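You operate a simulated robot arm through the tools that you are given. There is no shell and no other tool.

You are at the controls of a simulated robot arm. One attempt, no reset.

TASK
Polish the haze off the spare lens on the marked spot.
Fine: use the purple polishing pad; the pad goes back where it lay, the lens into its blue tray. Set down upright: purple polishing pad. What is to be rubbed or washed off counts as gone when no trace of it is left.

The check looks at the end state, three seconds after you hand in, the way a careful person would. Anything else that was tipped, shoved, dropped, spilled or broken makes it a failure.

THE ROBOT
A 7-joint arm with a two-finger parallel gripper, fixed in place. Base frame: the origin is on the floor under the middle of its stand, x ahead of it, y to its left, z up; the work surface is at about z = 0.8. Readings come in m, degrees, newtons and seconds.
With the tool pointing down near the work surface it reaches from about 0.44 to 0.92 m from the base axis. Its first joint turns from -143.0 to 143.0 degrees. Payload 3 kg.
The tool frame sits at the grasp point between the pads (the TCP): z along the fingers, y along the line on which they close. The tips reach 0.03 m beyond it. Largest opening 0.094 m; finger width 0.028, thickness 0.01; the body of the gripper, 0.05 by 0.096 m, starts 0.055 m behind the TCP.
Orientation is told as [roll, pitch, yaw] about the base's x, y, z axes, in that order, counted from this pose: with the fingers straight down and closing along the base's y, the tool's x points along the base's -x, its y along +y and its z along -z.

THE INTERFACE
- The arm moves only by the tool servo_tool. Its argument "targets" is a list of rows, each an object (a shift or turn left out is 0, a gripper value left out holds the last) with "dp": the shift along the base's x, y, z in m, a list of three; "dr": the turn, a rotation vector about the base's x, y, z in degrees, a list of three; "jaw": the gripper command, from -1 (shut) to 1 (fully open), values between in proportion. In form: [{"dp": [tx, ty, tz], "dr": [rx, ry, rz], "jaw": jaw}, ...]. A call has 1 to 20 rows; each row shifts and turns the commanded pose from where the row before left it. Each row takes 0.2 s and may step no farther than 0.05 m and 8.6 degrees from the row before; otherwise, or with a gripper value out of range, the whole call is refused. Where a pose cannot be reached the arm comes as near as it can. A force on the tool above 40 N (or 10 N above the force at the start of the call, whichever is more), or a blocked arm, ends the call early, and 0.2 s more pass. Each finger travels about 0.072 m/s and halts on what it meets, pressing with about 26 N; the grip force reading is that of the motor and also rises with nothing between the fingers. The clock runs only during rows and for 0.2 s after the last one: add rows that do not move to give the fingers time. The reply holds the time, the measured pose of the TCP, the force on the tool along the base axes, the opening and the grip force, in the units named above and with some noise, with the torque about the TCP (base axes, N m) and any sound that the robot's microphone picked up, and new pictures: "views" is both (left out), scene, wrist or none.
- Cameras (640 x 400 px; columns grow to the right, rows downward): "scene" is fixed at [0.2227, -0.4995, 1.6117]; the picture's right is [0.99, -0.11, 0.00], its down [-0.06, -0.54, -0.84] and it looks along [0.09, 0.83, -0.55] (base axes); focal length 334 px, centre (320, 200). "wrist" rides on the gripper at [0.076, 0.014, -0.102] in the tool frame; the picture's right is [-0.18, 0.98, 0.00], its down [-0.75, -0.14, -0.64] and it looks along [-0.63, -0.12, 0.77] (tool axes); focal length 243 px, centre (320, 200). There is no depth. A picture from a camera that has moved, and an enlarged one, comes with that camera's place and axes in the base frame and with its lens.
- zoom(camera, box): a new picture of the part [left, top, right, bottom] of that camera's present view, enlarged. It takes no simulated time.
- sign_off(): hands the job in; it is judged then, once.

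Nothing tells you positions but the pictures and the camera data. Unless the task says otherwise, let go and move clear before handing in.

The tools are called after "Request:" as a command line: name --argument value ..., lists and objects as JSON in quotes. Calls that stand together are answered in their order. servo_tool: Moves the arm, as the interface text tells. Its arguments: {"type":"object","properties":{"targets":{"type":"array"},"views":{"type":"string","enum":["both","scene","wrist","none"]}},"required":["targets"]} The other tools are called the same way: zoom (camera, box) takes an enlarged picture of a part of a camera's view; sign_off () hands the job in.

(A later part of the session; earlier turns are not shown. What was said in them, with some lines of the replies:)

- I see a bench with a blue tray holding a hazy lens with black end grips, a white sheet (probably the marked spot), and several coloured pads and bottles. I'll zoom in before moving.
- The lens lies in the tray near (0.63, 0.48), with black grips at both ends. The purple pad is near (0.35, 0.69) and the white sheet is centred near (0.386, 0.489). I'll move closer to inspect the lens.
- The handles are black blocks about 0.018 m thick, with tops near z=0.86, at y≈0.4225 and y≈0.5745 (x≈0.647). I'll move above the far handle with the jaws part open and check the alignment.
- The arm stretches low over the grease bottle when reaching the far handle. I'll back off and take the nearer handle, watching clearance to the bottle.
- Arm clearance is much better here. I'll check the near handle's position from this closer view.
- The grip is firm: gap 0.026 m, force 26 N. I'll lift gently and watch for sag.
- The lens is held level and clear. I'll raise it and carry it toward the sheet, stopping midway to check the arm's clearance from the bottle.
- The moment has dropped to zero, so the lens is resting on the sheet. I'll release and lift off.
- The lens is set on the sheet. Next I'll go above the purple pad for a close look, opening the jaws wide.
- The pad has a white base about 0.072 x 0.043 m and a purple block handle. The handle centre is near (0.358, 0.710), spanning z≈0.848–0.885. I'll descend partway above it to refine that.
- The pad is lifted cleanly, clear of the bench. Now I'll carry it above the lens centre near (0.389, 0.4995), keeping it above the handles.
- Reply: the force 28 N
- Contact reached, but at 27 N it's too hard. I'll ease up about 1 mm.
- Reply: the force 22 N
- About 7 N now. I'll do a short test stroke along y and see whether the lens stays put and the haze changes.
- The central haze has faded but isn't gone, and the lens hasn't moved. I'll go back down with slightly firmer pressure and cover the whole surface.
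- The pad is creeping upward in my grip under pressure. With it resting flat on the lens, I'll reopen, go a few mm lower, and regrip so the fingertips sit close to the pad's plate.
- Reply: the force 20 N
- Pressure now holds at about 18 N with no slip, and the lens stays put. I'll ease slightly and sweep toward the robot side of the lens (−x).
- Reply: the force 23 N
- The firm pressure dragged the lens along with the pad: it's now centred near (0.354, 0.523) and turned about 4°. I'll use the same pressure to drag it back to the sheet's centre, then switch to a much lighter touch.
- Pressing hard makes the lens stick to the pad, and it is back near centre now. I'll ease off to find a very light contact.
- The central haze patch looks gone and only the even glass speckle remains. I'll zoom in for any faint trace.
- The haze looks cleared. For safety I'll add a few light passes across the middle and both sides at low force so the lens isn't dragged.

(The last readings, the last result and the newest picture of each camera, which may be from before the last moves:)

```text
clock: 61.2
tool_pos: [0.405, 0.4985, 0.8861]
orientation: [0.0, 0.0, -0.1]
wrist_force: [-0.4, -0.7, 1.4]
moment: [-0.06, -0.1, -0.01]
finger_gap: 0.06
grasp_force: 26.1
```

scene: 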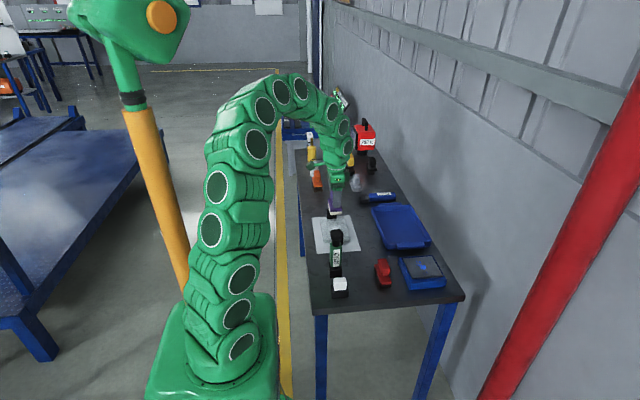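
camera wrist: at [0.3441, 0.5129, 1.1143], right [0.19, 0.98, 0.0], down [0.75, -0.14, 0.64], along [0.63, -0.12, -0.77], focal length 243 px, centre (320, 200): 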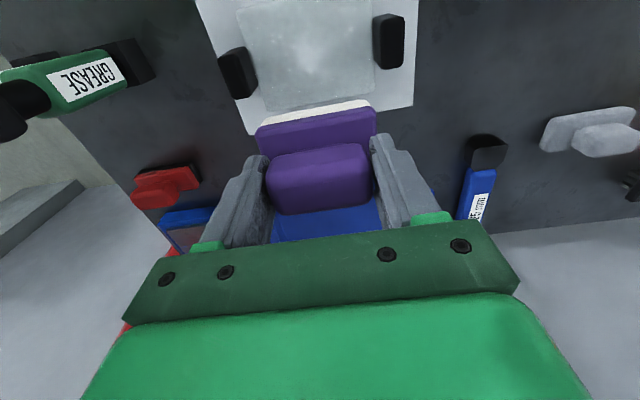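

About 3 N now, a good light touch. Stroking at three x positions.

Request:
servo_tool --targets '[{"dp": [0, 0.01, 0]}, {"dp": [0, 0.01, 0]}, {"dp": [0, -0.01, 0]}, {"dp": [0, -0.01, 0]}, {"dp": [0, -0.01, 0]}, {"dp": [0, -0.01, 0]}, {"dp": [0, 0.01, 0]}, {"dp": [0, 0.01, 0]}, {"dp": [0, 0, 0]}]' --views "none"

Request:
zoom --camera "wrist" --box '[160, 0, 520, 220]'

Request:
zoom --camera "scene" --box '[300, 180, 380, 260]'

```text
clock: 63.2
tool_pos: [0.4045, 0.4986, 0.8861]
orientation: [-0.1, 0.0, -0.1]
wrist_force: [0.0, 1.1, -1.6]
moment: [0.01, 0.01, -0.02]
finger_gap: 0.0599
grasp_force: 26.0
```

```text
1.78 times, centred on (340, 110) of wrist
camera zoom: at [0.329, 0.5131, 0.9894], right [0.19, 0.98, 0.0], down [0.75, -0.14, 0.64], along [0.63, -0.12, -0.77], focal length 431 px, centre (284, 360)
```

zoom: 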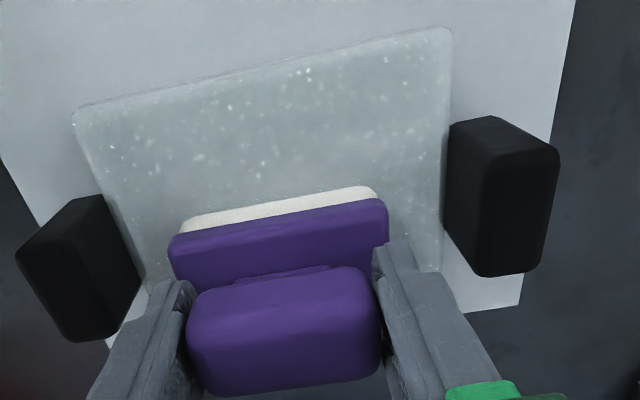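

```text
5.00 times, centred on (340, 220) of scene
camera zoom: at [0.2227, -0.4995, 1.6117], right [0.99, -0.11, 0.0], down [-0.06, -0.54, -0.84], along [0.09, 0.83, -0.55], focal length 1672 px, centre (220, 100)
```

zoom: 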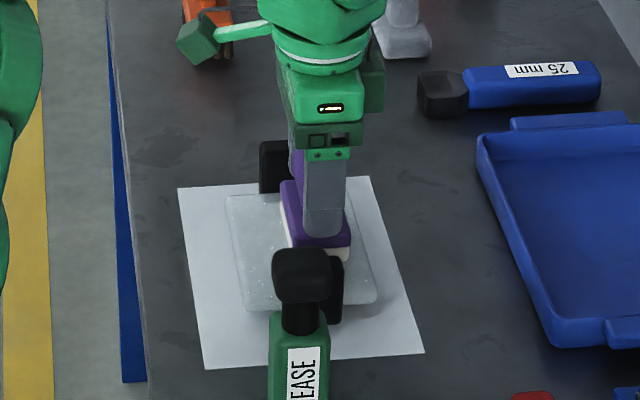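

Request:
servo_tool --targets '[{"dp": [0, 0, -0.0004]}, {"dp": [0, 0.01, 0]}, {"dp": [0, 0.01, 0]}, {"dp": [0, -0.01, 0]}, {"dp": [0, -0.01, 0]}, {"dp": [0, -0.01, 0]}, {"dp": [0, -0.01, 0]}, {"dp": [0, 0.01, 0]}, {"dp": [0, 0.01, 0]}, {"dp": [0, 0, 0]}]' --views "none"

```text
clock: 65.4
tool_pos: [0.406, 0.4993, 0.8866]
orientation: [0.0, 0.0, 0.0]
wrist_force: [-0.4, -0.5, -0.8]
moment: [0.02, -0.03, -0.01]
finger_gap: 0.0601
grasp_force: 25.9
```

Request:
servo_tool --targets '[{"dp": [-0.015, 0, -0.0004]}, {"dp": [0, 0.01, 0]}, {"dp": [0, 0.01, 0]}, {"dp": [0, -0.01, 0]}, {"dp": [0, -0.01, 0]}, {"dp": [0, -0.01, 0]}, {"dp": [0, -0.01, 0]}, {"dp": [0, 0.01, 0]}, {"dp": [0, 0.01, 0]}, {"dp": [0, 0, 0]}]' --views "none"

Request:
zoom --camera "wrist" --box '[160, 0, 520, 220]'

```text
clock: 67.6
tool_pos: [0.3908, 0.4986, 0.8872]
orientation: [0.0, 0.0, 0.0]
wrist_force: [-0.3, -1.3, 7.4]
moment: [-0.13, -0.02, 0.06]
finger_gap: 0.0603
grasp_force: 25.5
```

```text
1.78 times, centred on (340, 110) of wrist
camera zoom: at [0.3141, 0.5125, 0.9884], right [0.18, 0.98, 0.0], down [0.75, -0.14, 0.64], along [0.63, -0.12, -0.77], focal length 431 px, centre (284, 360)
```

zoom: 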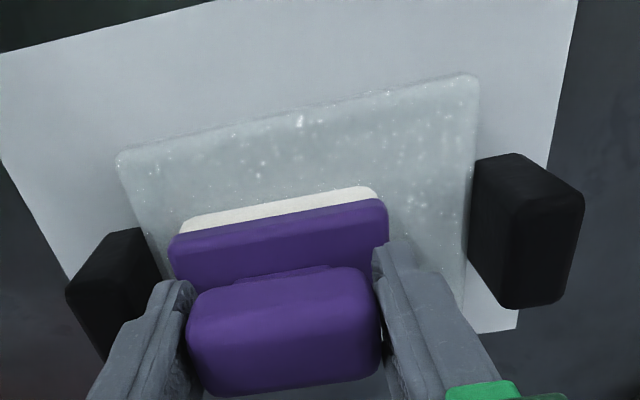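

Request:
servo_tool --targets '[{"dp": [0, 0, 0.0004]}, {"dp": [-0.013, 0.004, 0]}, {"dp": [0, 0.01, 0]}, {"dp": [0, 0.01, 0]}, {"dp": [0, -0.01, 0]}, {"dp": [0, -0.01, 0]}, {"dp": [0, -0.01, 0]}, {"dp": [0, -0.01, 0]}, {"dp": [0, 0.01, 0]}, {"dp": [0, 0.01, 0]}, {"dp": [0, 0, 0]}]' --views "none"

Request:
zoom --camera "wrist" --box '[160, 0, 520, 220]'

```text
clock: 70.0
tool_pos: [0.3789, 0.5021, 0.8863]
orientation: [0.0, 0.0, -0.1]
wrist_force: [0.7, -0.3, -0.9]
moment: [0.0, 0.01, 0.02]
finger_gap: 0.0601
grasp_force: 25.7
```

```text
1.78 times, centred on (340, 110) of wrist
camera zoom: at [0.3026, 0.5164, 0.9891], right [0.19, 0.98, 0.0], down [0.75, -0.14, 0.64], along [0.63, -0.12, -0.77], focal length 431 px, centre (284, 360)
```

zoom: 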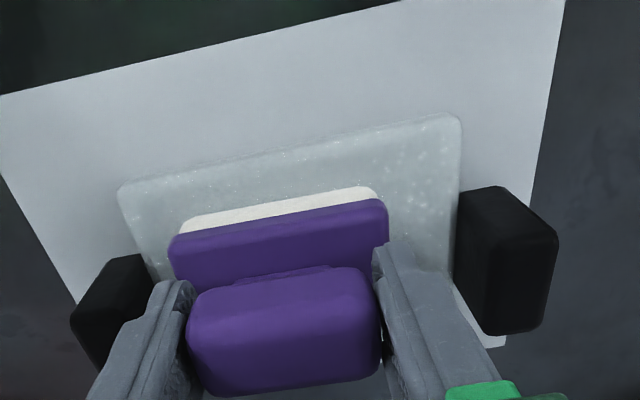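

Request:
servo_tool --targets '[{"dp": [0.013, 0.003, -0.0002]}, {"dp": [0, 0.01, 0]}, {"dp": [0, 0.01, 0]}, {"dp": [0, -0.01, 0]}, {"dp": [0, -0.01, 0]}, {"dp": [0, -0.01, 0]}, {"dp": [0, -0.01, 0]}, {"dp": [0, 0.01, 0]}, {"dp": [0, 0.01, 0]}, {"dp": [0, 0.01, 0]}, {"dp": [0, 0.01, 0]}, {"dp": [0, -0.01, 0]}, {"dp": [0, -0.01, 0]}, {"dp": [0, -0.01, 0]}, {"dp": [0, -0.01, 0]}, {"dp": [0, 0.01, 0]}, {"dp": [0, 0.01, 0]}]' --views "none"

Request:
zoom --camera "wrist" --box '[160, 0, 520, 220]'

```text
clock: 73.6
tool_pos: [0.3911, 0.5055, 0.8854]
orientation: [-0.1, 0.0, -0.1]
wrist_force: [0.6, -3.0, 5.1]
moment: [-0.17, -0.05, -0.03]
finger_gap: 0.0598
grasp_force: 25.5
```

```text
1.78 times, centred on (340, 110) of wrist
camera zoom: at [0.3155, 0.519, 0.9885], right [0.19, 0.98, 0.0], down [0.75, -0.14, 0.64], along [0.63, -0.12, -0.77], focal length 431 px, centre (284, 360)
```

zoom: 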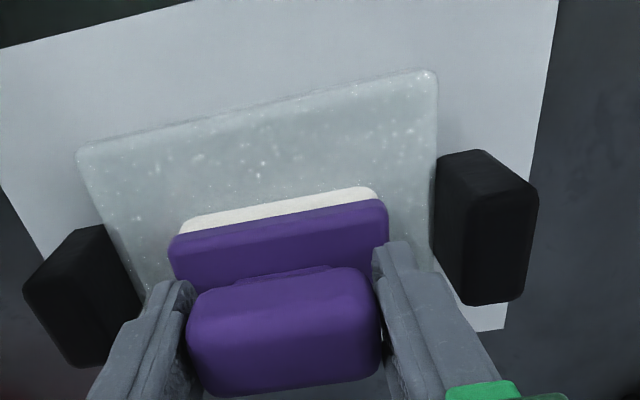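

Request:
servo_tool --targets '[{"dp": [0, 0, 0.03]}, {"dp": [0.015, 0, 0.045]}, {"dp": [0.015, 0, 0.045]}, {"dp": [0, 0, 0]}]' --views "none"

Request:
zoom --camera "wrist" --box '[220, 0, 420, 130]'

Request:
zoom --camera "scene" --box '[300, 180, 380, 260]'

```text
clock: 74.6
tool_pos: [0.4197, 0.5047, 1.0079]
orientation: [0.1, 0.0, -0.1]
wrist_force: [0.1, 0.2, -1.2]
moment: [0.01, 0.01, 0.0]
finger_gap: 0.06
grasp_force: 25.2
```

```text
3.08 times, centred on (320, 65) of wrist
camera zoom: at [0.3443, 0.5182, 1.1091], right [0.19, 0.98, 0.0], down [0.75, -0.14, 0.64], along [0.63, -0.12, -0.77], focal length 746 px, centre (320, 615)
```

zoom: 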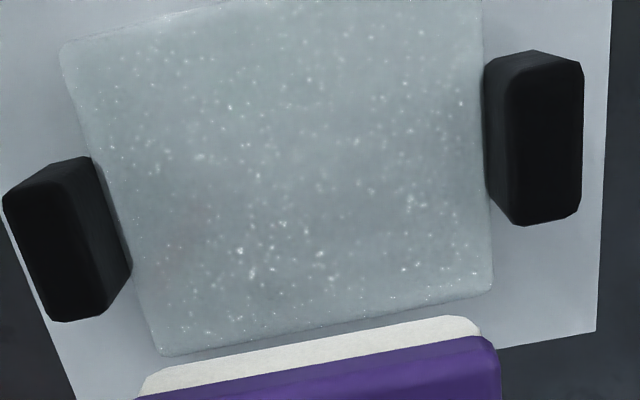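

```text
5.00 times, centred on (340, 220) of scene
camera zoom: at [0.2227, -0.4995, 1.6117], right [0.99, -0.11, 0.0], down [-0.06, -0.54, -0.84], along [0.09, 0.83, -0.55], focal length 1672 px, centre (220, 100)
```

zoom: 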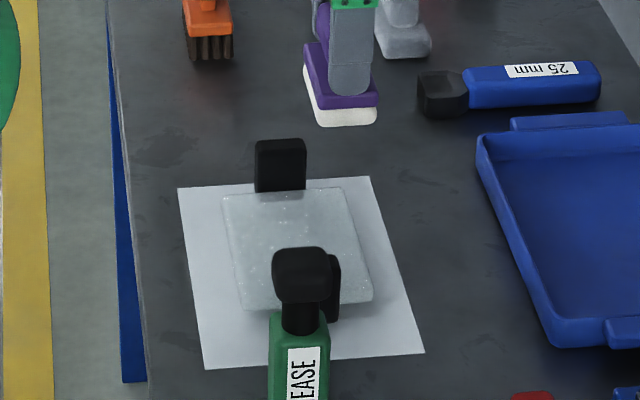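

No haze is visible any more. I'll return the pad to where it lay at (0.3604, 0.7104) and lower it gently to contact.

Request:
servo_tool --targets '[{"dp": [-0.0121, 0.0408, 0]}, {"dp": [-0.0121, 0.0408, 0]}, {"dp": [-0.0121, 0.0408, 0]}, {"dp": [-0.0121, 0.0408, 0]}, {"dp": [-0.0122, 0.0407, 0]}, {"dp": [0, 0, -0.04]}, {"dp": [0, 0, -0.04]}, {"dp": [0, 0, -0.03]}, {"dp": [0, 0, -0.018]}, {"dp": [0, 0, 0]}]'

Request:
zoom --camera "wrist" --box '[200, 80, 440, 260]'

Request:
zoom --camera "scene" --box '[290, 150, 350, 220]'

```text
clock: 76.8
tool_pos: [0.3617, 0.7102, 0.8779]
orientation: [0.0, 0.0, -0.1]
wrist_force: [0.5, 1.0, -1.1]
moment: [0.0, 0.01, -0.04]
finger_gap: 0.06
grasp_force: 26.1
camera wrist: at [0.2846, 0.7246, 0.9804], right [0.19, 0.98, 0.0], down [0.75, -0.14, 0.64], along [0.63, -0.12, -0.77], focal length 243 px, centre (320, 200)
```

scene: 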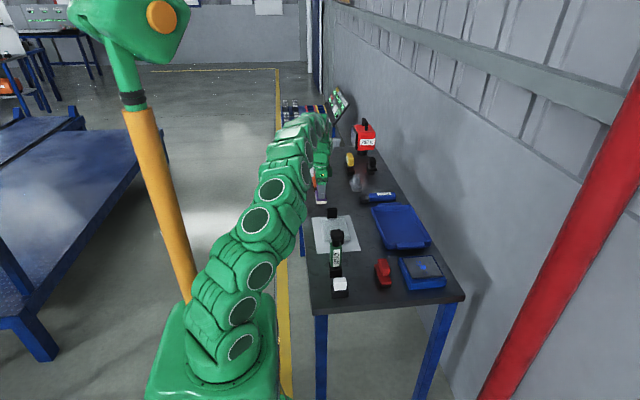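
wrist: 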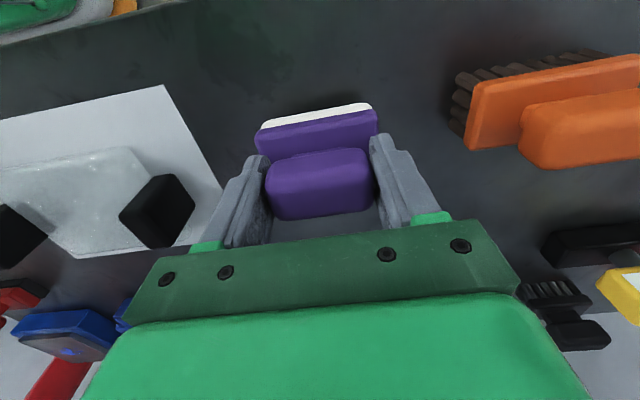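

```text
2.22 times, centred on (320, 170) of wrist
camera zoom: at [0.2846, 0.7246, 0.9804], right [0.19, 0.98, 0.0], down [0.75, -0.14, 0.64], along [0.63, -0.12, -0.77], focal length 539 px, centre (320, 267)
```

zoom: 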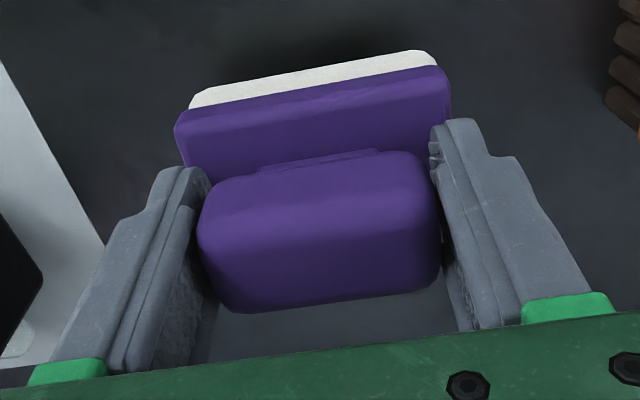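

```text
5.71 times, centred on (320, 185) of scene
camera zoom: at [0.2227, -0.4995, 1.6117], right [0.99, -0.11, 0.0], down [-0.06, -0.54, -0.84], along [0.09, 0.83, -0.55], focal length 1911 px, centre (320, 286)
```

zoom: 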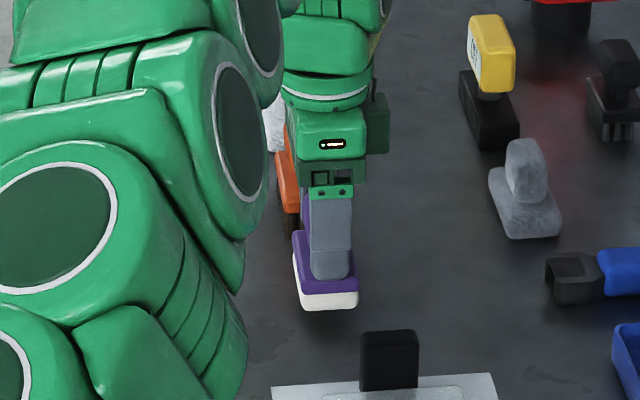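

Request:
servo_tool --targets '[{"dp": [0, 0, -0.01]}, {"dp": [0, 0, -0.005]}, {"dp": [0, 0, -0.003]}, {"dp": [0, 0, 0]}]' --views "none"

Request:
zoom --camera "scene" --box '[290, 150, 350, 220]'

```text
clock: 77.8
tool_pos: [0.3602, 0.7095, 0.8601]
orientation: [0.1, 0.0, 0.1]
wrist_force: [-0.6, 0.7, 0.3]
moment: [0.01, -0.07, 0.01]
finger_gap: 0.0599
grasp_force: 25.8
```

```text
5.71 times, centred on (320, 185) of scene
camera zoom: at [0.2227, -0.4995, 1.6117], right [0.99, -0.11, 0.0], down [-0.06, -0.54, -0.84], along [0.09, 0.83, -0.55], focal length 1911 px, centre (320, 286)
```

zoom: 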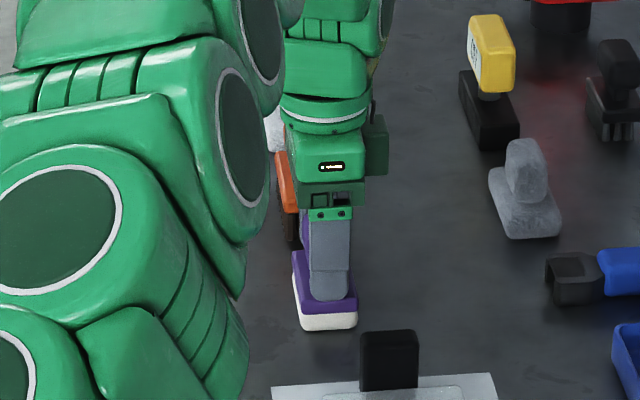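

Request:
servo_tool --targets '[{"dp": [0, 0, -0.0007]}, {"dp": [0, 0, 0]}]' --views "none"

```text
clock: 78.4
tool_pos: [0.3603, 0.7108, 0.8598]
orientation: [0.0, 0.0, -0.1]
wrist_force: [0.7, -1.3, 9.2]
moment: [-0.2, -0.04, -0.04]
finger_gap: 0.0602
grasp_force: 26.2
```

Pad is on the bench. Releasing and lifting straight up.

Request:
servo_tool --targets '[{"dp": [0, 0, 0.0005], "jaw": 0.35}, {"dp": [0, 0, 0], "jaw": 0.5}, {"dp": [0, 0, 0]}, {"dp": [0, 0, 0.01]}, {"dp": [0, 0, 0.02]}, {"dp": [0, 0, 0.04]}, {"dp": [0, 0, 0.04]}, {"dp": [0, 0, 0.04]}, {"dp": [0, 0, 0]}]'

Request:
zoom --camera "scene" --box '[300, 170, 340, 215]'

Request:
zoom --camera "wrist" --box '[200, 0, 440, 200]'

```text
clock: 80.4
tool_pos: [0.3605, 0.7097, 1.0091]
orientation: [0.0, 0.1, 0.0]
wrist_force: [0.5, 0.1, -0.2]
moment: [-0.03, -0.01, 0.02]
finger_gap: 0.0705
grasp_force: 0.0
camera wrist: at [0.2833, 0.7237, 1.1128], right [0.18, 0.98, 0.0], down [0.75, -0.14, 0.64], along [0.63, -0.12, -0.77], focal length 243 px, centre (320, 200)
```

scene: 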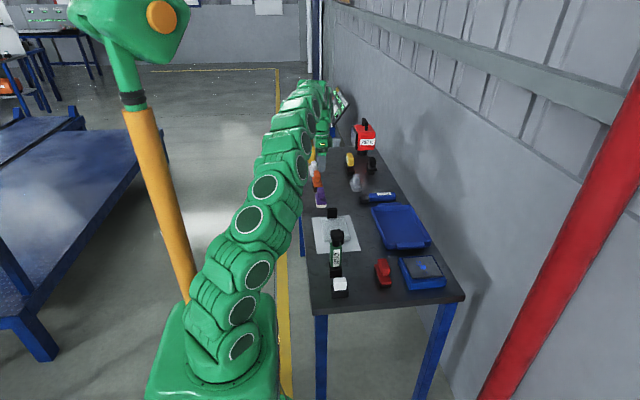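
wrist: 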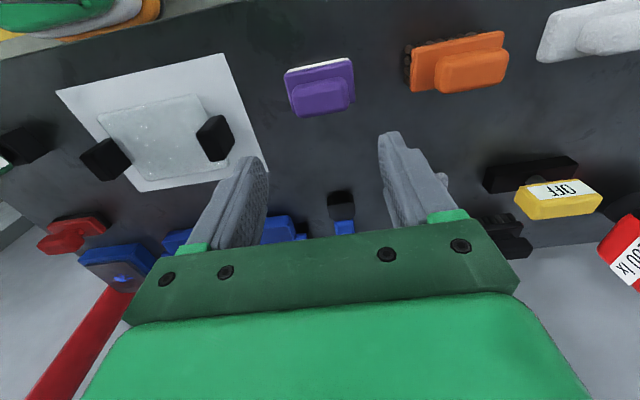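

```text
8.89 times, centred on (320, 192) of scene
camera zoom: at [0.2227, -0.4995, 1.6117], right [0.99, -0.11, 0.0], down [-0.06, -0.54, -0.84], along [0.09, 0.83, -0.55], focal length 2973 px, centre (320, 267)
```

zoom: 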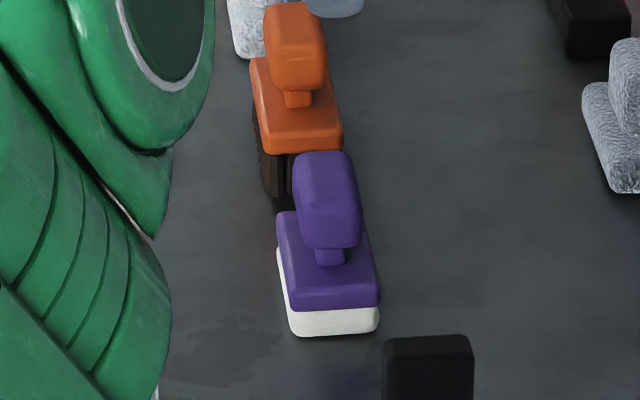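

```text
2.00 times, centred on (320, 100) of wrist
camera zoom: at [0.2833, 0.7237, 1.1128], right [0.18, 0.98, 0.0], down [0.75, -0.14, 0.64], along [0.63, -0.12, -0.77], focal length 485 px, centre (320, 400)
```

zoom: 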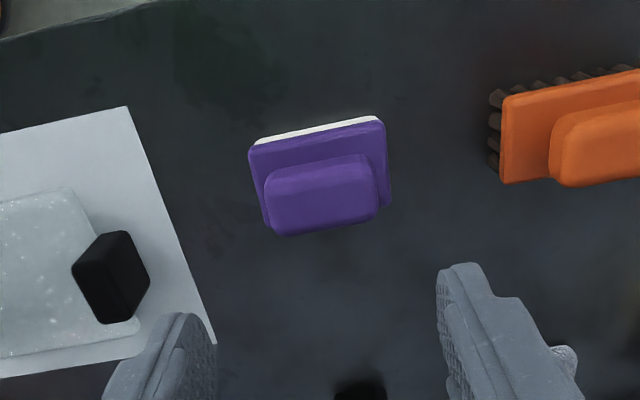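

The pad is back within about a millimetre of its original spot, upright. Next I'll go over the lens for an unobstructed haze check.

Request:
servo_tool --targets '[{"dp": [0.008, -0.042, 0]}, {"dp": [0.008, -0.042, 0]}, {"dp": [0.008, -0.042, 0]}, {"dp": [0.008, -0.042, 0], "jaw": 0.0}, {"dp": [0.008, -0.042, 0]}, {"dp": [0, 0, 0]}]'

Request:
zoom --camera "wrist" --box '[220, 20, 420, 150]'

Request:
zoom --camera "wrist" --box '[260, 40, 370, 120]'

```text
clock: 81.8
tool_pos: [0.4006, 0.4999, 1.0107]
orientation: [0.0, 0.0, 0.0]
wrist_force: [1.1, 0.4, -0.4]
moment: [0.0, -0.02, 0.0]
finger_gap: 0.0469
grasp_force: 0.0
camera wrist: at [0.325, 0.5137, 1.1128], right [0.18, 0.98, 0.0], down [0.75, -0.14, 0.64], along [0.63, -0.12, -0.77], focal length 243 px, centre (320, 200)
```

scene: 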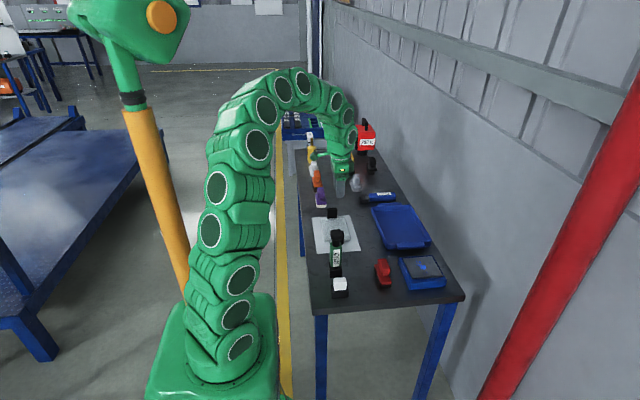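
wrist: 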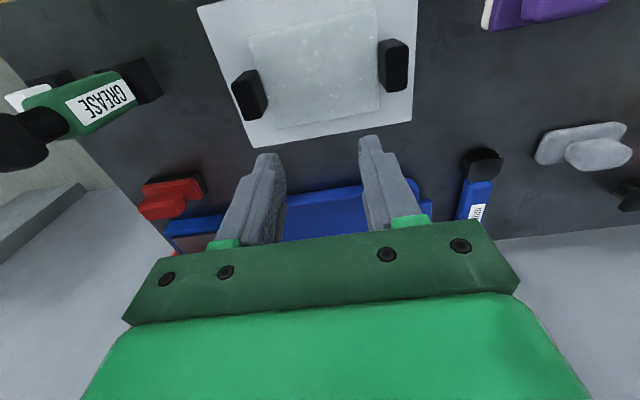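

```text
3.08 times, centred on (320, 85) of wrist
camera zoom: at [0.325, 0.5137, 1.1128], right [0.18, 0.98, 0.0], down [0.75, -0.14, 0.64], along [0.63, -0.12, -0.77], focal length 746 px, centre (320, 554)
```

zoom: 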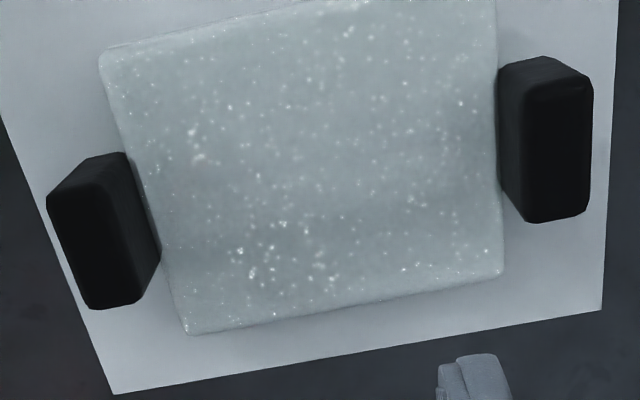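

```text
5.00 times, centred on (315, 80) of wrist
camera zoom: at [0.325, 0.5137, 1.1128], right [0.18, 0.98, 0.0], down [0.75, -0.14, 0.64], along [0.63, -0.12, -0.77], focal length 1213 px, centre (345, 800)
```

zoom: 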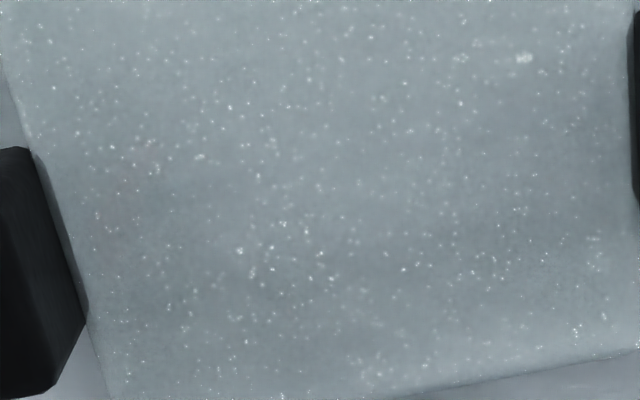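

The lens is clean. The dots stay fixed on screen in every view, so they belong to the picture and aren't haze. Next I'll position above the near handle to take the lens back.

Request:
servo_tool --targets '[{"dp": [-0.005, -0.038, -0.02]}, {"dp": [-0.005, -0.0382, -0.02]}, {"dp": [0, 0, -0.02]}, {"dp": [0, 0, 0]}]'

Request:
zoom --camera "wrist" --box '[220, 50, 420, 200]'

```text
clock: 82.8
tool_pos: [0.3901, 0.4232, 0.952]
orientation: [0.0, 0.0, -0.1]
wrist_force: [0.3, 0.0, 0.2]
moment: [0.0, 0.0, 0.01]
finger_gap: 0.0471
grasp_force: 0.0
camera wrist: at [0.3132, 0.4375, 1.054], right [0.18, 0.98, 0.0], down [0.75, -0.14, 0.64], along [0.63, -0.12, -0.77], focal length 243 px, centre (320, 200)
```

scene: 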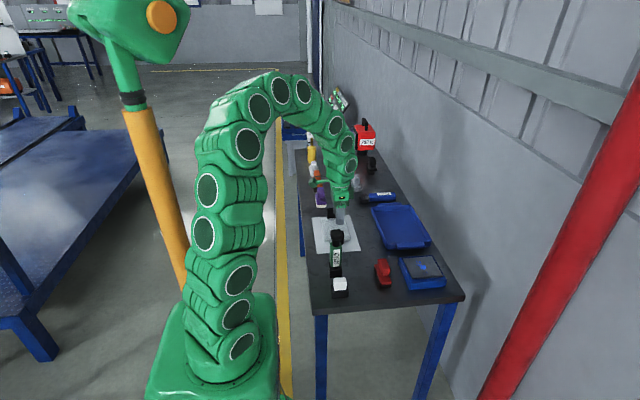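
wrist: 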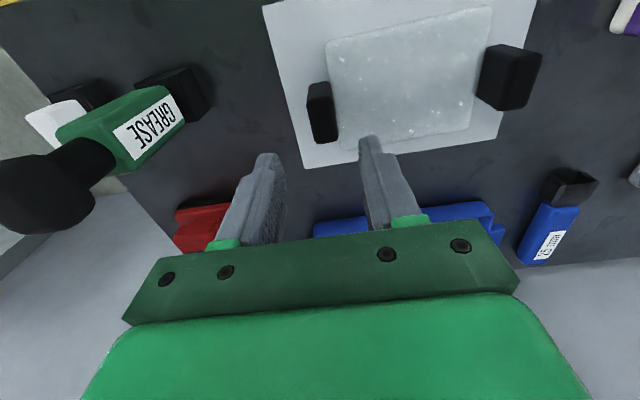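

```text
2.67 times, centred on (320, 125) of wrist
camera zoom: at [0.3132, 0.4375, 1.054], right [0.18, 0.98, 0.0], down [0.75, -0.14, 0.64], along [0.63, -0.12, -0.77], focal length 647 px, centre (320, 400)
```

zoom: 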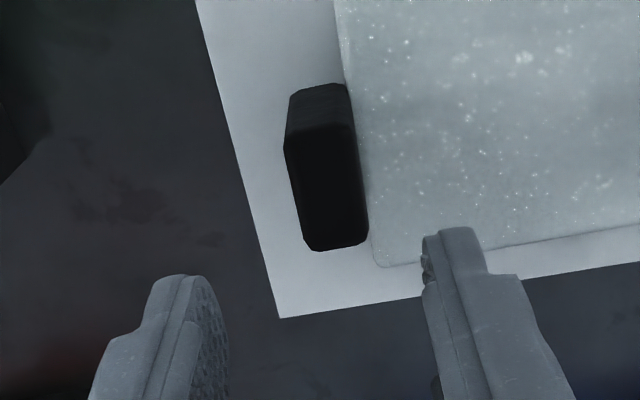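

Request:
servo_tool --targets '[{"dp": [0.0016, 0.0008, -0.03]}, {"dp": [0, 0, -0.03]}, {"dp": [0, 0, -0.018]}, {"dp": [0, 0, -0.008]}, {"dp": [0, 0, -0.004]}, {"dp": [0, 0, 0]}]' --views "none"

Request:
zoom --camera "wrist" --box '[220, 90, 440, 260]'

Request:
zoom --camera "scene" --box '[300, 180, 380, 260]'

```text
clock: 84.2
tool_pos: [0.3924, 0.4245, 0.8599]
orientation: [0.0, 0.0, -0.1]
wrist_force: [-0.4, -0.4, 0.8]
moment: [0.01, 0.01, 0.03]
finger_gap: 0.0469
grasp_force: 0.0
```

```text
2.35 times, centred on (330, 175) of wrist
camera zoom: at [0.3161, 0.4379, 0.9629], right [0.18, 0.98, 0.0], down [0.75, -0.14, 0.64], along [0.63, -0.12, -0.77], focal length 571 px, centre (296, 259)
```

zoom: 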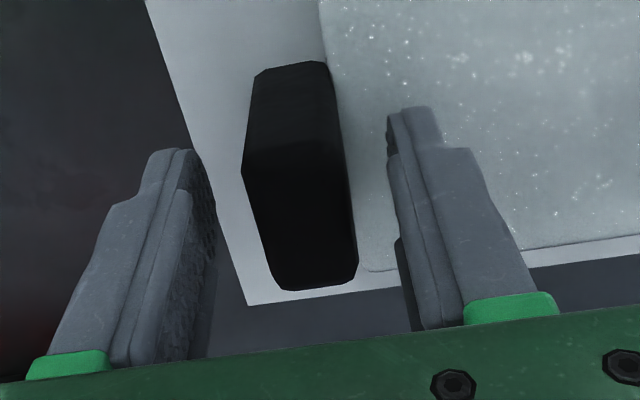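

```text
5.00 times, centred on (340, 220) of scene
camera zoom: at [0.2227, -0.4995, 1.6117], right [0.99, -0.11, 0.0], down [-0.06, -0.54, -0.84], along [0.09, 0.83, -0.55], focal length 1672 px, centre (220, 100)
```

zoom: 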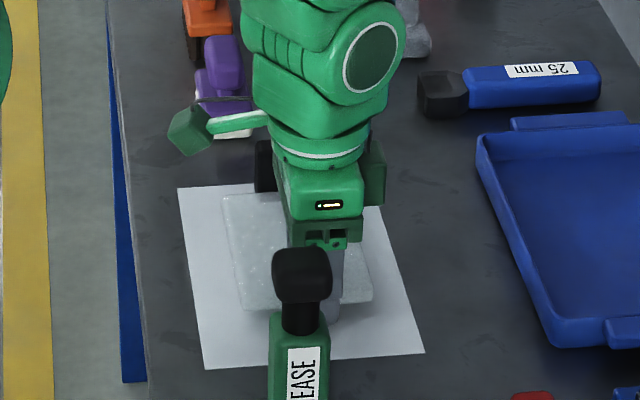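

Request:
servo_tool --targets '[{"dp": [0, 0.0003, 0]}, {"dp": [0, 0, 0], "jaw": -0.4}, {"dp": [0, 0, 0], "jaw": -1}, {"dp": [0, 0, 0]}, {"dp": [0, 0, 0]}, {"dp": [0, 0, 0]}]' --views "none"

```text
clock: 85.6
tool_pos: [0.3927, 0.4256, 0.8593]
orientation: [0.0, 0.0, 0.0]
wrist_force: [-1.1, 0.4, -0.1]
moment: [-0.01, 0.04, 0.08]
finger_gap: 0.026
grasp_force: 26.1
```

Gripped the handle (gap 0.026 m). Lifting and heading back toward the tray.

Request:
servo_tool --targets '[{"dp": [0, 0, 0.01]}, {"dp": [0, 0, 0.02]}, {"dp": [0, 0, 0.035]}, {"dp": [0, 0, 0.035]}, {"dp": [0.03, 0, 0]}, {"dp": [0.035, 0, 0]}, {"dp": [0.035, 0, 0]}, {"dp": [0.03, 0, 0]}, {"dp": [0, 0, 0]}]'

Request:
zoom --camera "scene" --box '[300, 160, 450, 270]'

```text
clock: 87.6
tool_pos: [0.5222, 0.4254, 0.9604]
orientation: [0.0, 0.1, -0.1]
wrist_force: [-0.4, 0.2, -2.1]
moment: [-0.13, 0.01, 0.01]
finger_gap: 0.0259
grasp_force: 25.8
camera wrist: at [0.4459, 0.4393, 1.0629], right [0.18, 0.98, 0.0], down [0.75, -0.14, 0.64], along [0.63, -0.12, -0.77], focal length 243 px, centre (320, 200)
```

scene: 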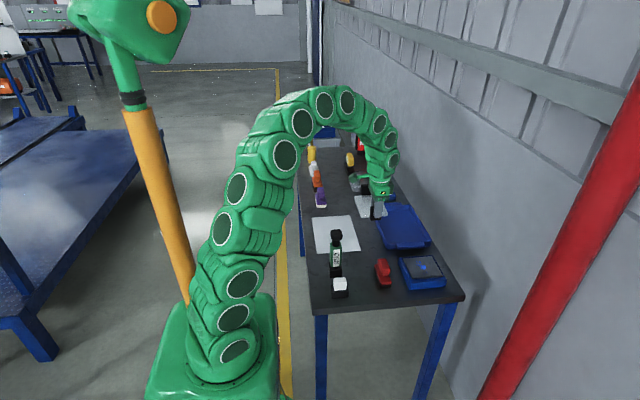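
wrist: 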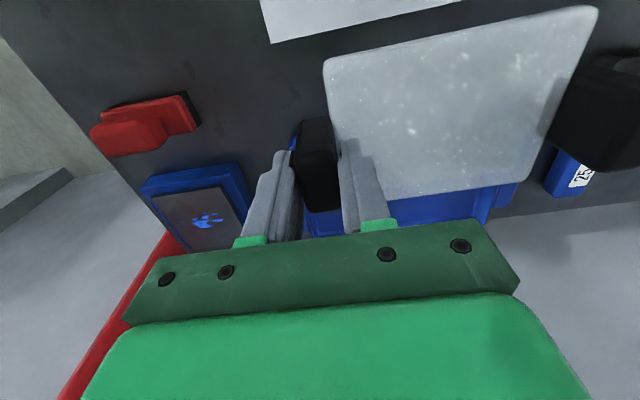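

```text
3.64 times, centred on (375, 215) of scene
camera zoom: at [0.2227, -0.4995, 1.6117], right [0.99, -0.11, 0.0], down [-0.06, -0.54, -0.84], along [0.09, 0.83, -0.55], focal length 1216 px, centre (120, 146)
```

zoom: 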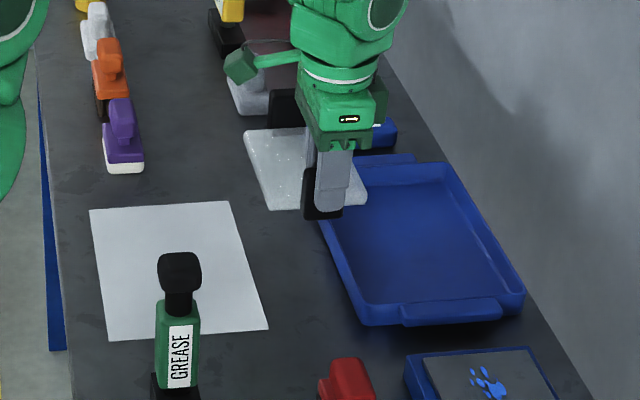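

Request:
servo_tool --targets '[{"dp": [0.04, -0.0018, 0]}, {"dp": [0.042, 0, 0]}, {"dp": [0.0418, 0, 0]}, {"dp": [0, 0, -0.025]}, {"dp": [0, 0, -0.025]}, {"dp": [0, 0, -0.015]}, {"dp": [0, 0, 0]}]'

Request:
zoom --camera "scene" --box '[360, 180, 440, 260]'

Request:
zoom --camera "wrist" --box '[160, 0, 640, 260]'

```text
clock: 89.2
tool_pos: [0.6452, 0.4237, 0.8978]
orientation: [0.0, 0.1, 0.0]
wrist_force: [-0.3, -0.2, -1.7]
moment: [-0.13, 0.02, 0.02]
finger_gap: 0.0262
grasp_force: 25.5
camera wrist: at [0.5692, 0.4366, 0.9988], right [0.18, 0.98, 0.0], down [0.75, -0.14, 0.64], along [0.63, -0.12, -0.77], focal length 243 px, centre (320, 200)
```

scene: 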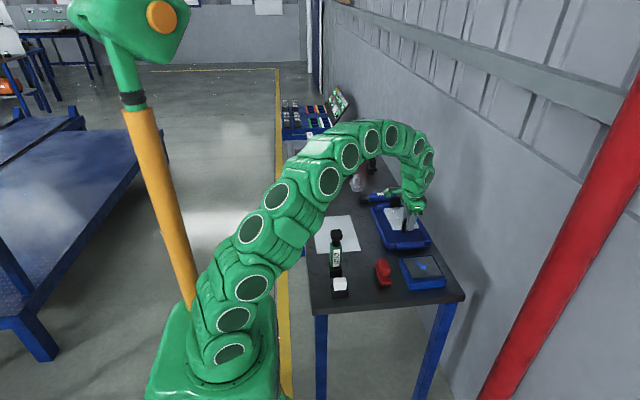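
wrist: 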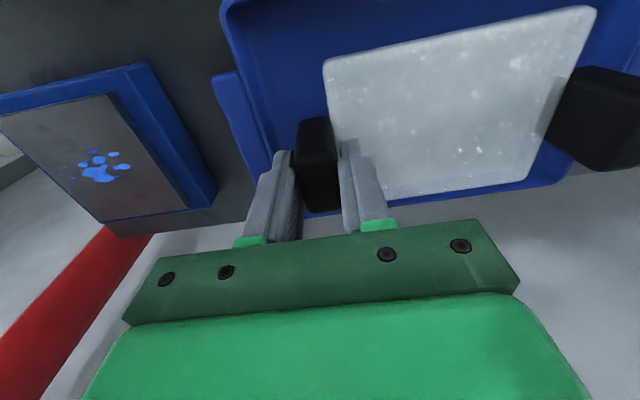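

```text
5.00 times, centred on (400, 220) of scene
camera zoom: at [0.2227, -0.4995, 1.6117], right [0.99, -0.11, 0.0], down [-0.06, -0.54, -0.84], along [0.09, 0.83, -0.55], focal length 1672 px, centre (-80, 100)
```

zoom: 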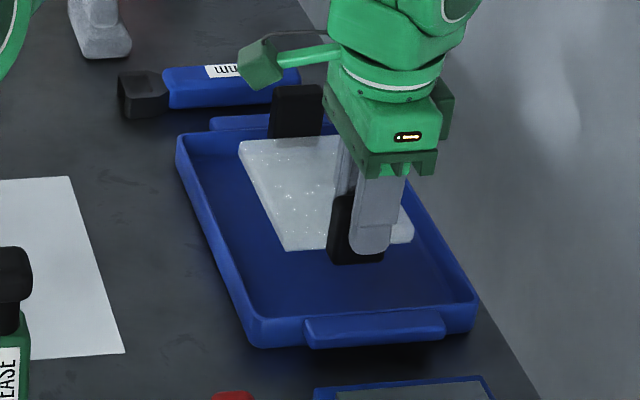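

```text
1.33 times, centred on (400, 130) of wrist
camera zoom: at [0.5692, 0.4366, 0.9988], right [0.18, 0.98, 0.0], down [0.75, -0.14, 0.64], along [0.63, -0.12, -0.77], focal length 324 px, centre (213, 293)
```

zoom: 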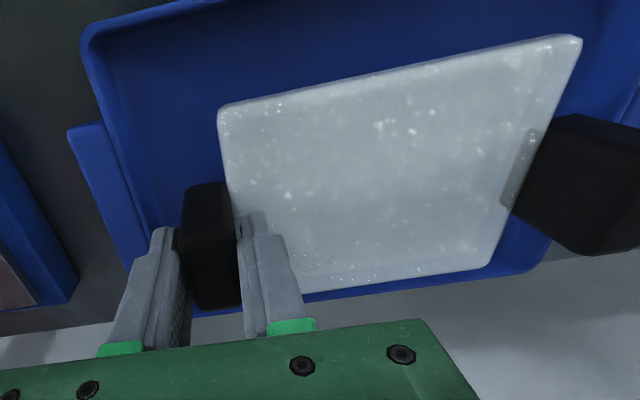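

Request:
servo_tool --targets '[{"dp": [0, 0, -0.015]}, {"dp": [0, 0, -0.01]}, {"dp": [0, 0, -0.003]}, {"dp": [0, 0, -0.002]}, {"dp": [0, 0, 0]}]' --views "none"

```text
clock: 90.4
tool_pos: [0.6446, 0.4233, 0.8655]
orientation: [0.0, 0.0, -0.1]
wrist_force: [0.8, -0.3, 1.4]
moment: [0.14, -0.05, -0.08]
finger_gap: 0.0261
grasp_force: 25.9
```

Request:
servo_tool --targets '[{"dp": [0, 0, -0.0008]}, {"dp": [0, 0, 0]}]' --views "none"

Request:
zoom --camera "scene" --box '[360, 180, 440, 260]'

```text
clock: 91.0
tool_pos: [0.6469, 0.422, 0.865]
orientation: [0.0, 0.0, -0.1]
wrist_force: [0.2, -2.9, 5.7]
moment: [0.15, -0.03, -0.03]
finger_gap: 0.0262
grasp_force: 26.5
```

```text
5.00 times, centred on (400, 220) of scene
camera zoom: at [0.2227, -0.4995, 1.6117], right [0.99, -0.11, 0.0], down [-0.06, -0.54, -0.84], along [0.09, 0.83, -0.55], focal length 1672 px, centre (-80, 100)
```

zoom: 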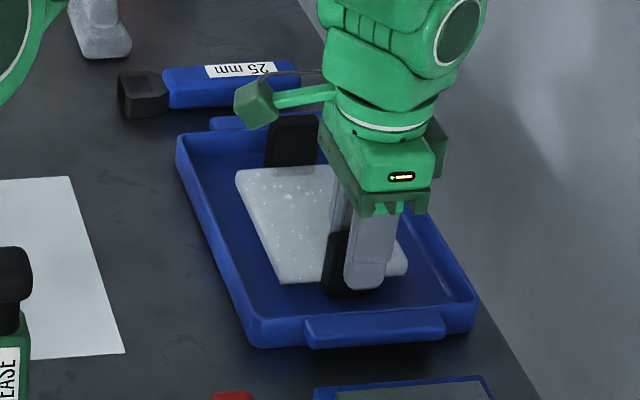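

The lens is resting on the tray floor at its original place. I'll release to the same partial opening and lift straight up.

Request:
servo_tool --targets '[{"dp": [0, 0, 0], "jaw": -0.3}, {"dp": [0, 0, 0], "jaw": -0.04}, {"dp": [0, 0, 0]}, {"dp": [0, 0, 0]}, {"dp": [0, 0, 0.015]}, {"dp": [0, 0, 0.03]}, {"dp": [0, 0, 0.04]}, {"dp": [0, 0, 0.04]}, {"dp": [0, 0, 0]}]'

Request:
zoom --camera "scene" --box '[360, 180, 440, 260]'

Request:
zoom --camera "wrist" --box '[200, 0, 560, 220]'

```text
clock: 93.0
tool_pos: [0.6478, 0.4236, 0.9875]
orientation: [0.0, 0.0, -0.1]
wrist_force: [-0.1, 0.4, -0.1]
moment: [-0.01, -0.01, -0.04]
finger_gap: 0.0454
grasp_force: 0.1
camera wrist: at [0.5715, 0.4373, 1.0904], right [0.18, 0.98, 0.0], down [0.75, -0.14, 0.64], along [0.63, -0.12, -0.77], focal length 243 px, centre (320, 200)
```

scene: 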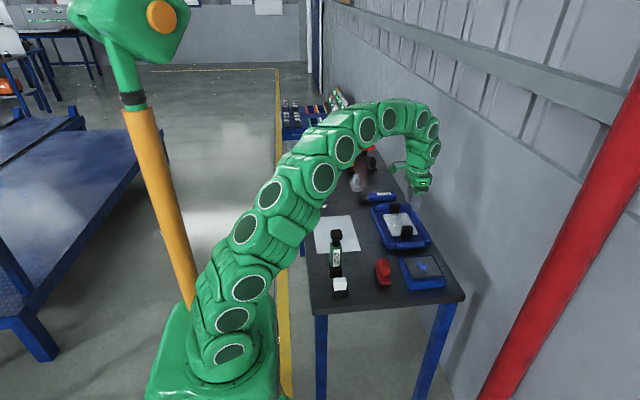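
wrist: 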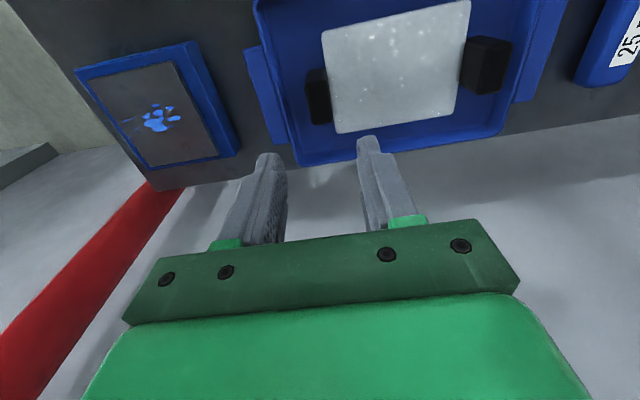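

```text
5.00 times, centred on (400, 220) of scene
camera zoom: at [0.2227, -0.4995, 1.6117], right [0.99, -0.11, 0.0], down [-0.06, -0.54, -0.84], along [0.09, 0.83, -0.55], focal length 1672 px, centre (-80, 100)
```

zoom: 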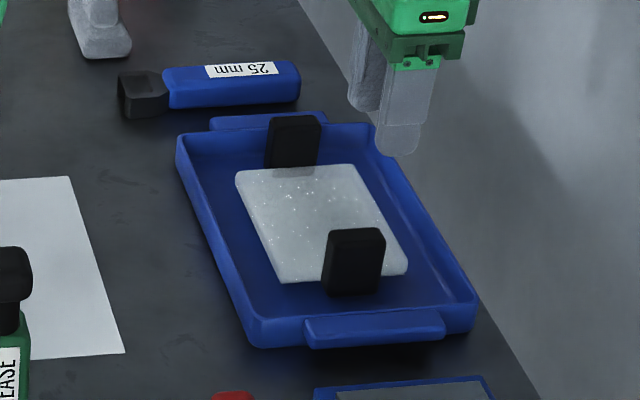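

```text
1.78 times, centred on (380, 110) of wrist
camera zoom: at [0.5715, 0.4373, 1.0904], right [0.18, 0.98, 0.0], down [0.75, -0.14, 0.64], along [0.63, -0.12, -0.77], focal length 431 px, centre (213, 360)
```

zoom: 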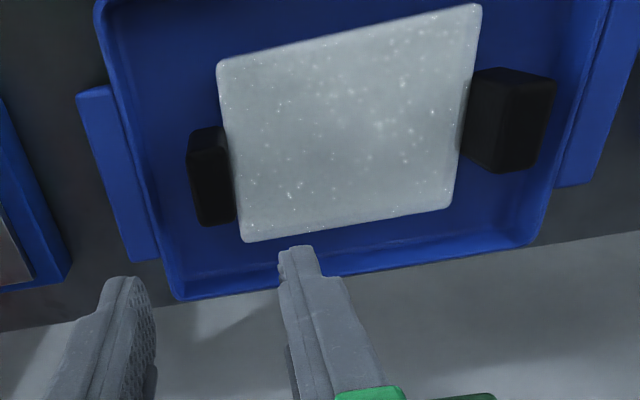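

The lens is back in its tray. I'll return to my first inspection viewpoint for a direct before/after comparison of the surface.

Request:
servo_tool --targets '[{"dp": [-0.0267, 0.0185, 0.021], "jaw": 0.5}, {"dp": [-0.0267, 0.0185, 0.021]}, {"dp": [-0.0267, 0.0185, 0.0207]}, {"dp": [-0.0267, 0.0184, 0], "jaw": 1}, {"dp": [0, 0, 0]}, {"dp": [0, 0, 0]}]'

Request:
zoom --camera "wrist" --box '[220, 60, 450, 210]'

Request:
zoom --camera "scene" --box '[360, 190, 440, 260]'

Request:
zoom --camera "scene" --box '[290, 120, 470, 310]'

```text
clock: 94.4
tool_pos: [0.5382, 0.4975, 1.0501]
orientation: [0.0, 0.1, 0.0]
wrist_force: [-0.5, -0.7, -0.2]
moment: [0.01, -0.04, -0.02]
finger_gap: 0.0941
grasp_force: 0.1
camera wrist: at [0.462, 0.511, 1.1539], right [0.18, 0.98, 0.0], down [0.75, -0.14, 0.64], along [0.63, -0.12, -0.77], focal length 243 px, centre (320, 200)
```

scene: 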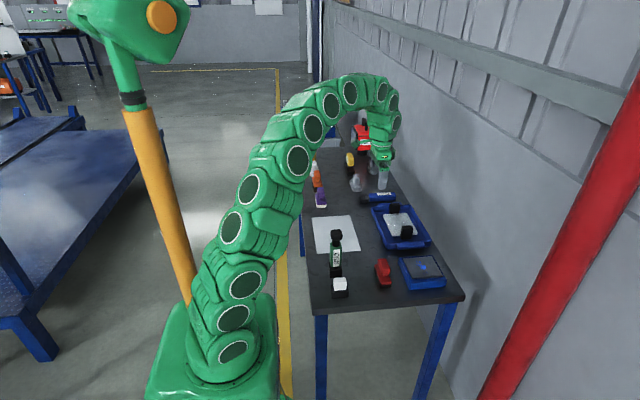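
wrist: 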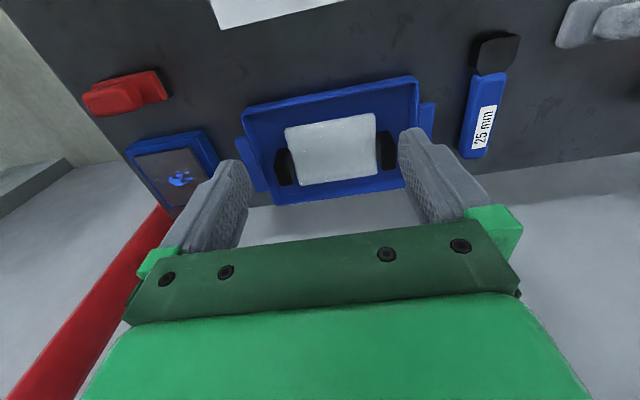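

```text
2.67 times, centred on (335, 135) of wrist
camera zoom: at [0.462, 0.511, 1.1539], right [0.18, 0.98, 0.0], down [0.75, -0.14, 0.64], along [0.63, -0.12, -0.77], focal length 647 px, centre (280, 373)
```

zoom: 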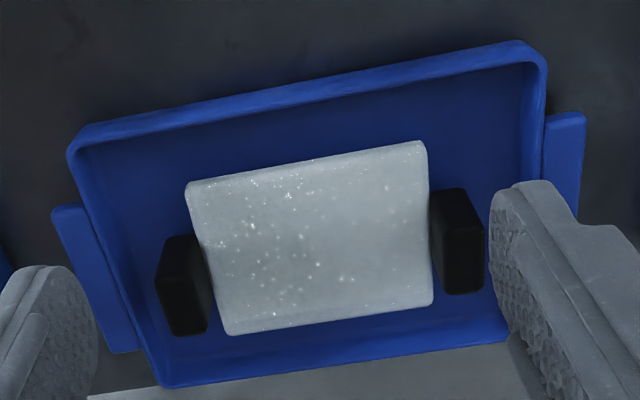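

```text
5.71 times, centred on (400, 225) of scene
camera zoom: at [0.2227, -0.4995, 1.6117], right [0.99, -0.11, 0.0], down [-0.06, -0.54, -0.84], along [0.09, 0.83, -0.55], focal length 1911 px, centre (-137, 57)
```

zoom: 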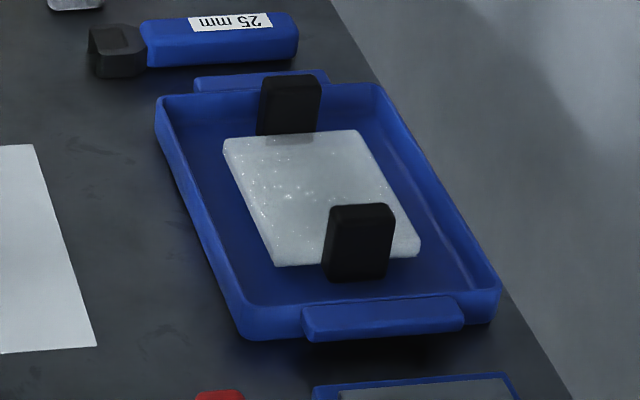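

```text
2.11 times, centred on (380, 215) of scene
camera zoom: at [0.2227, -0.4995, 1.6117], right [0.99, -0.11, 0.0], down [-0.06, -0.54, -0.84], along [0.09, 0.83, -0.55], focal length 704 px, centre (194, 168)
```

zoom: 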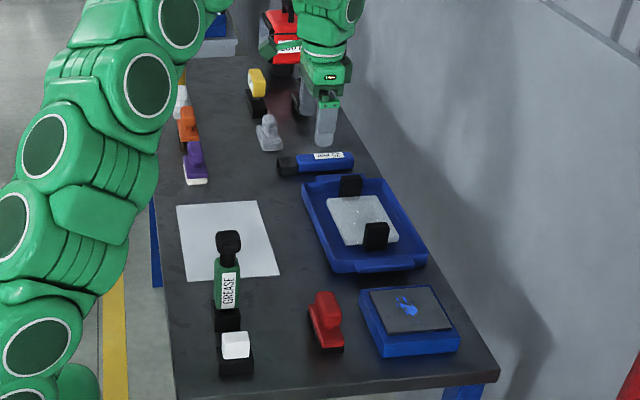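

Request:
zoom --camera "scene" --box '[385, 205, 415, 230]'

Request:
zoom --camera "wrist" --box '[280, 105, 385, 190]'

Request:
zoom --camera "scene" --box '[375, 190, 425, 230]'

```text
16.00 times, centred on (400, 218) of scene
camera zoom: at [0.2227, -0.4995, 1.6117], right [0.99, -0.11, 0.0], down [-0.06, -0.54, -0.84], along [0.09, 0.83, -0.55], focal length 5352 px, centre (-960, -80)
```

zoom: 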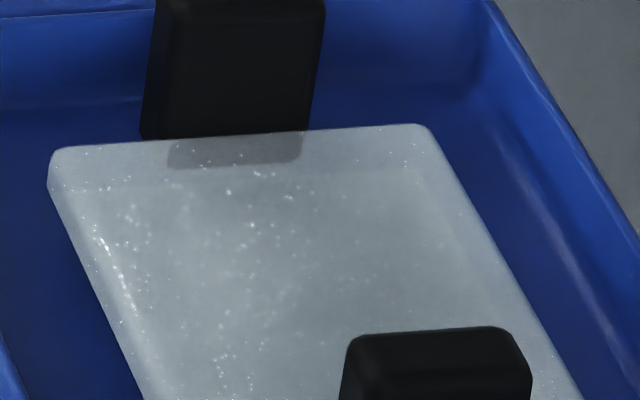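

```text
4.71 times, centred on (332, 148) of wrist
camera zoom: at [0.462, 0.511, 1.1539], right [0.18, 0.98, 0.0], down [0.75, -0.14, 0.64], along [0.63, -0.12, -0.77], focal length 1142 px, centre (261, 447)
```

zoom: 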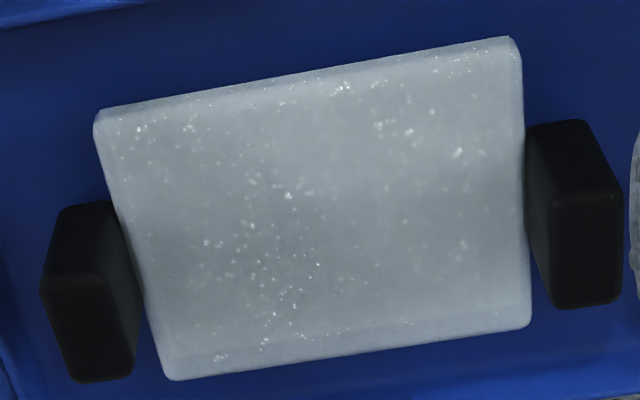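

```text
10.00 times, centred on (400, 210) of scene
camera zoom: at [0.2227, -0.4995, 1.6117], right [0.99, -0.11, 0.0], down [-0.06, -0.54, -0.84], along [0.09, 0.83, -0.55], focal length 3345 px, centre (-480, 100)
```

zoom: 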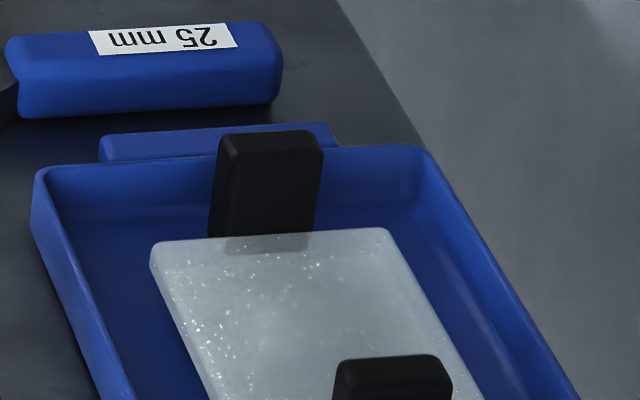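

Compared from the same viewpoint, the central haze is gone. The lens sits in its blue tray at its original spot, the purple pad is back upright where it lay, and nothing else has moved. The arm is clear and empty, so I'm handing in.

Request:
sign_off

```text
The job is handed in.
```

I polished the haze off the spare lens on the white sheet, which I took to be the marked spot, then handed the job in; no result came back.

- **Lens:** It sits in its blue tray at its original spot. From the viewpoint I used before starting, the hazy patch is gone. Small white dots still show, but they stayed fixed on screen when the lens moved and when I zoomed, so I took them for a camera artefact.
- **Polishing pad:** The purple pad is back where it lay, upright, within about a millimetre.
- **Other items:** Nothing else on the bench looks moved in the final pictures.

While polishing, I pressed hard enough at one point to drag the lens about 4 cm, to the left edge of the sheet. I dragged it back to the middle and finished with a lighter touch.
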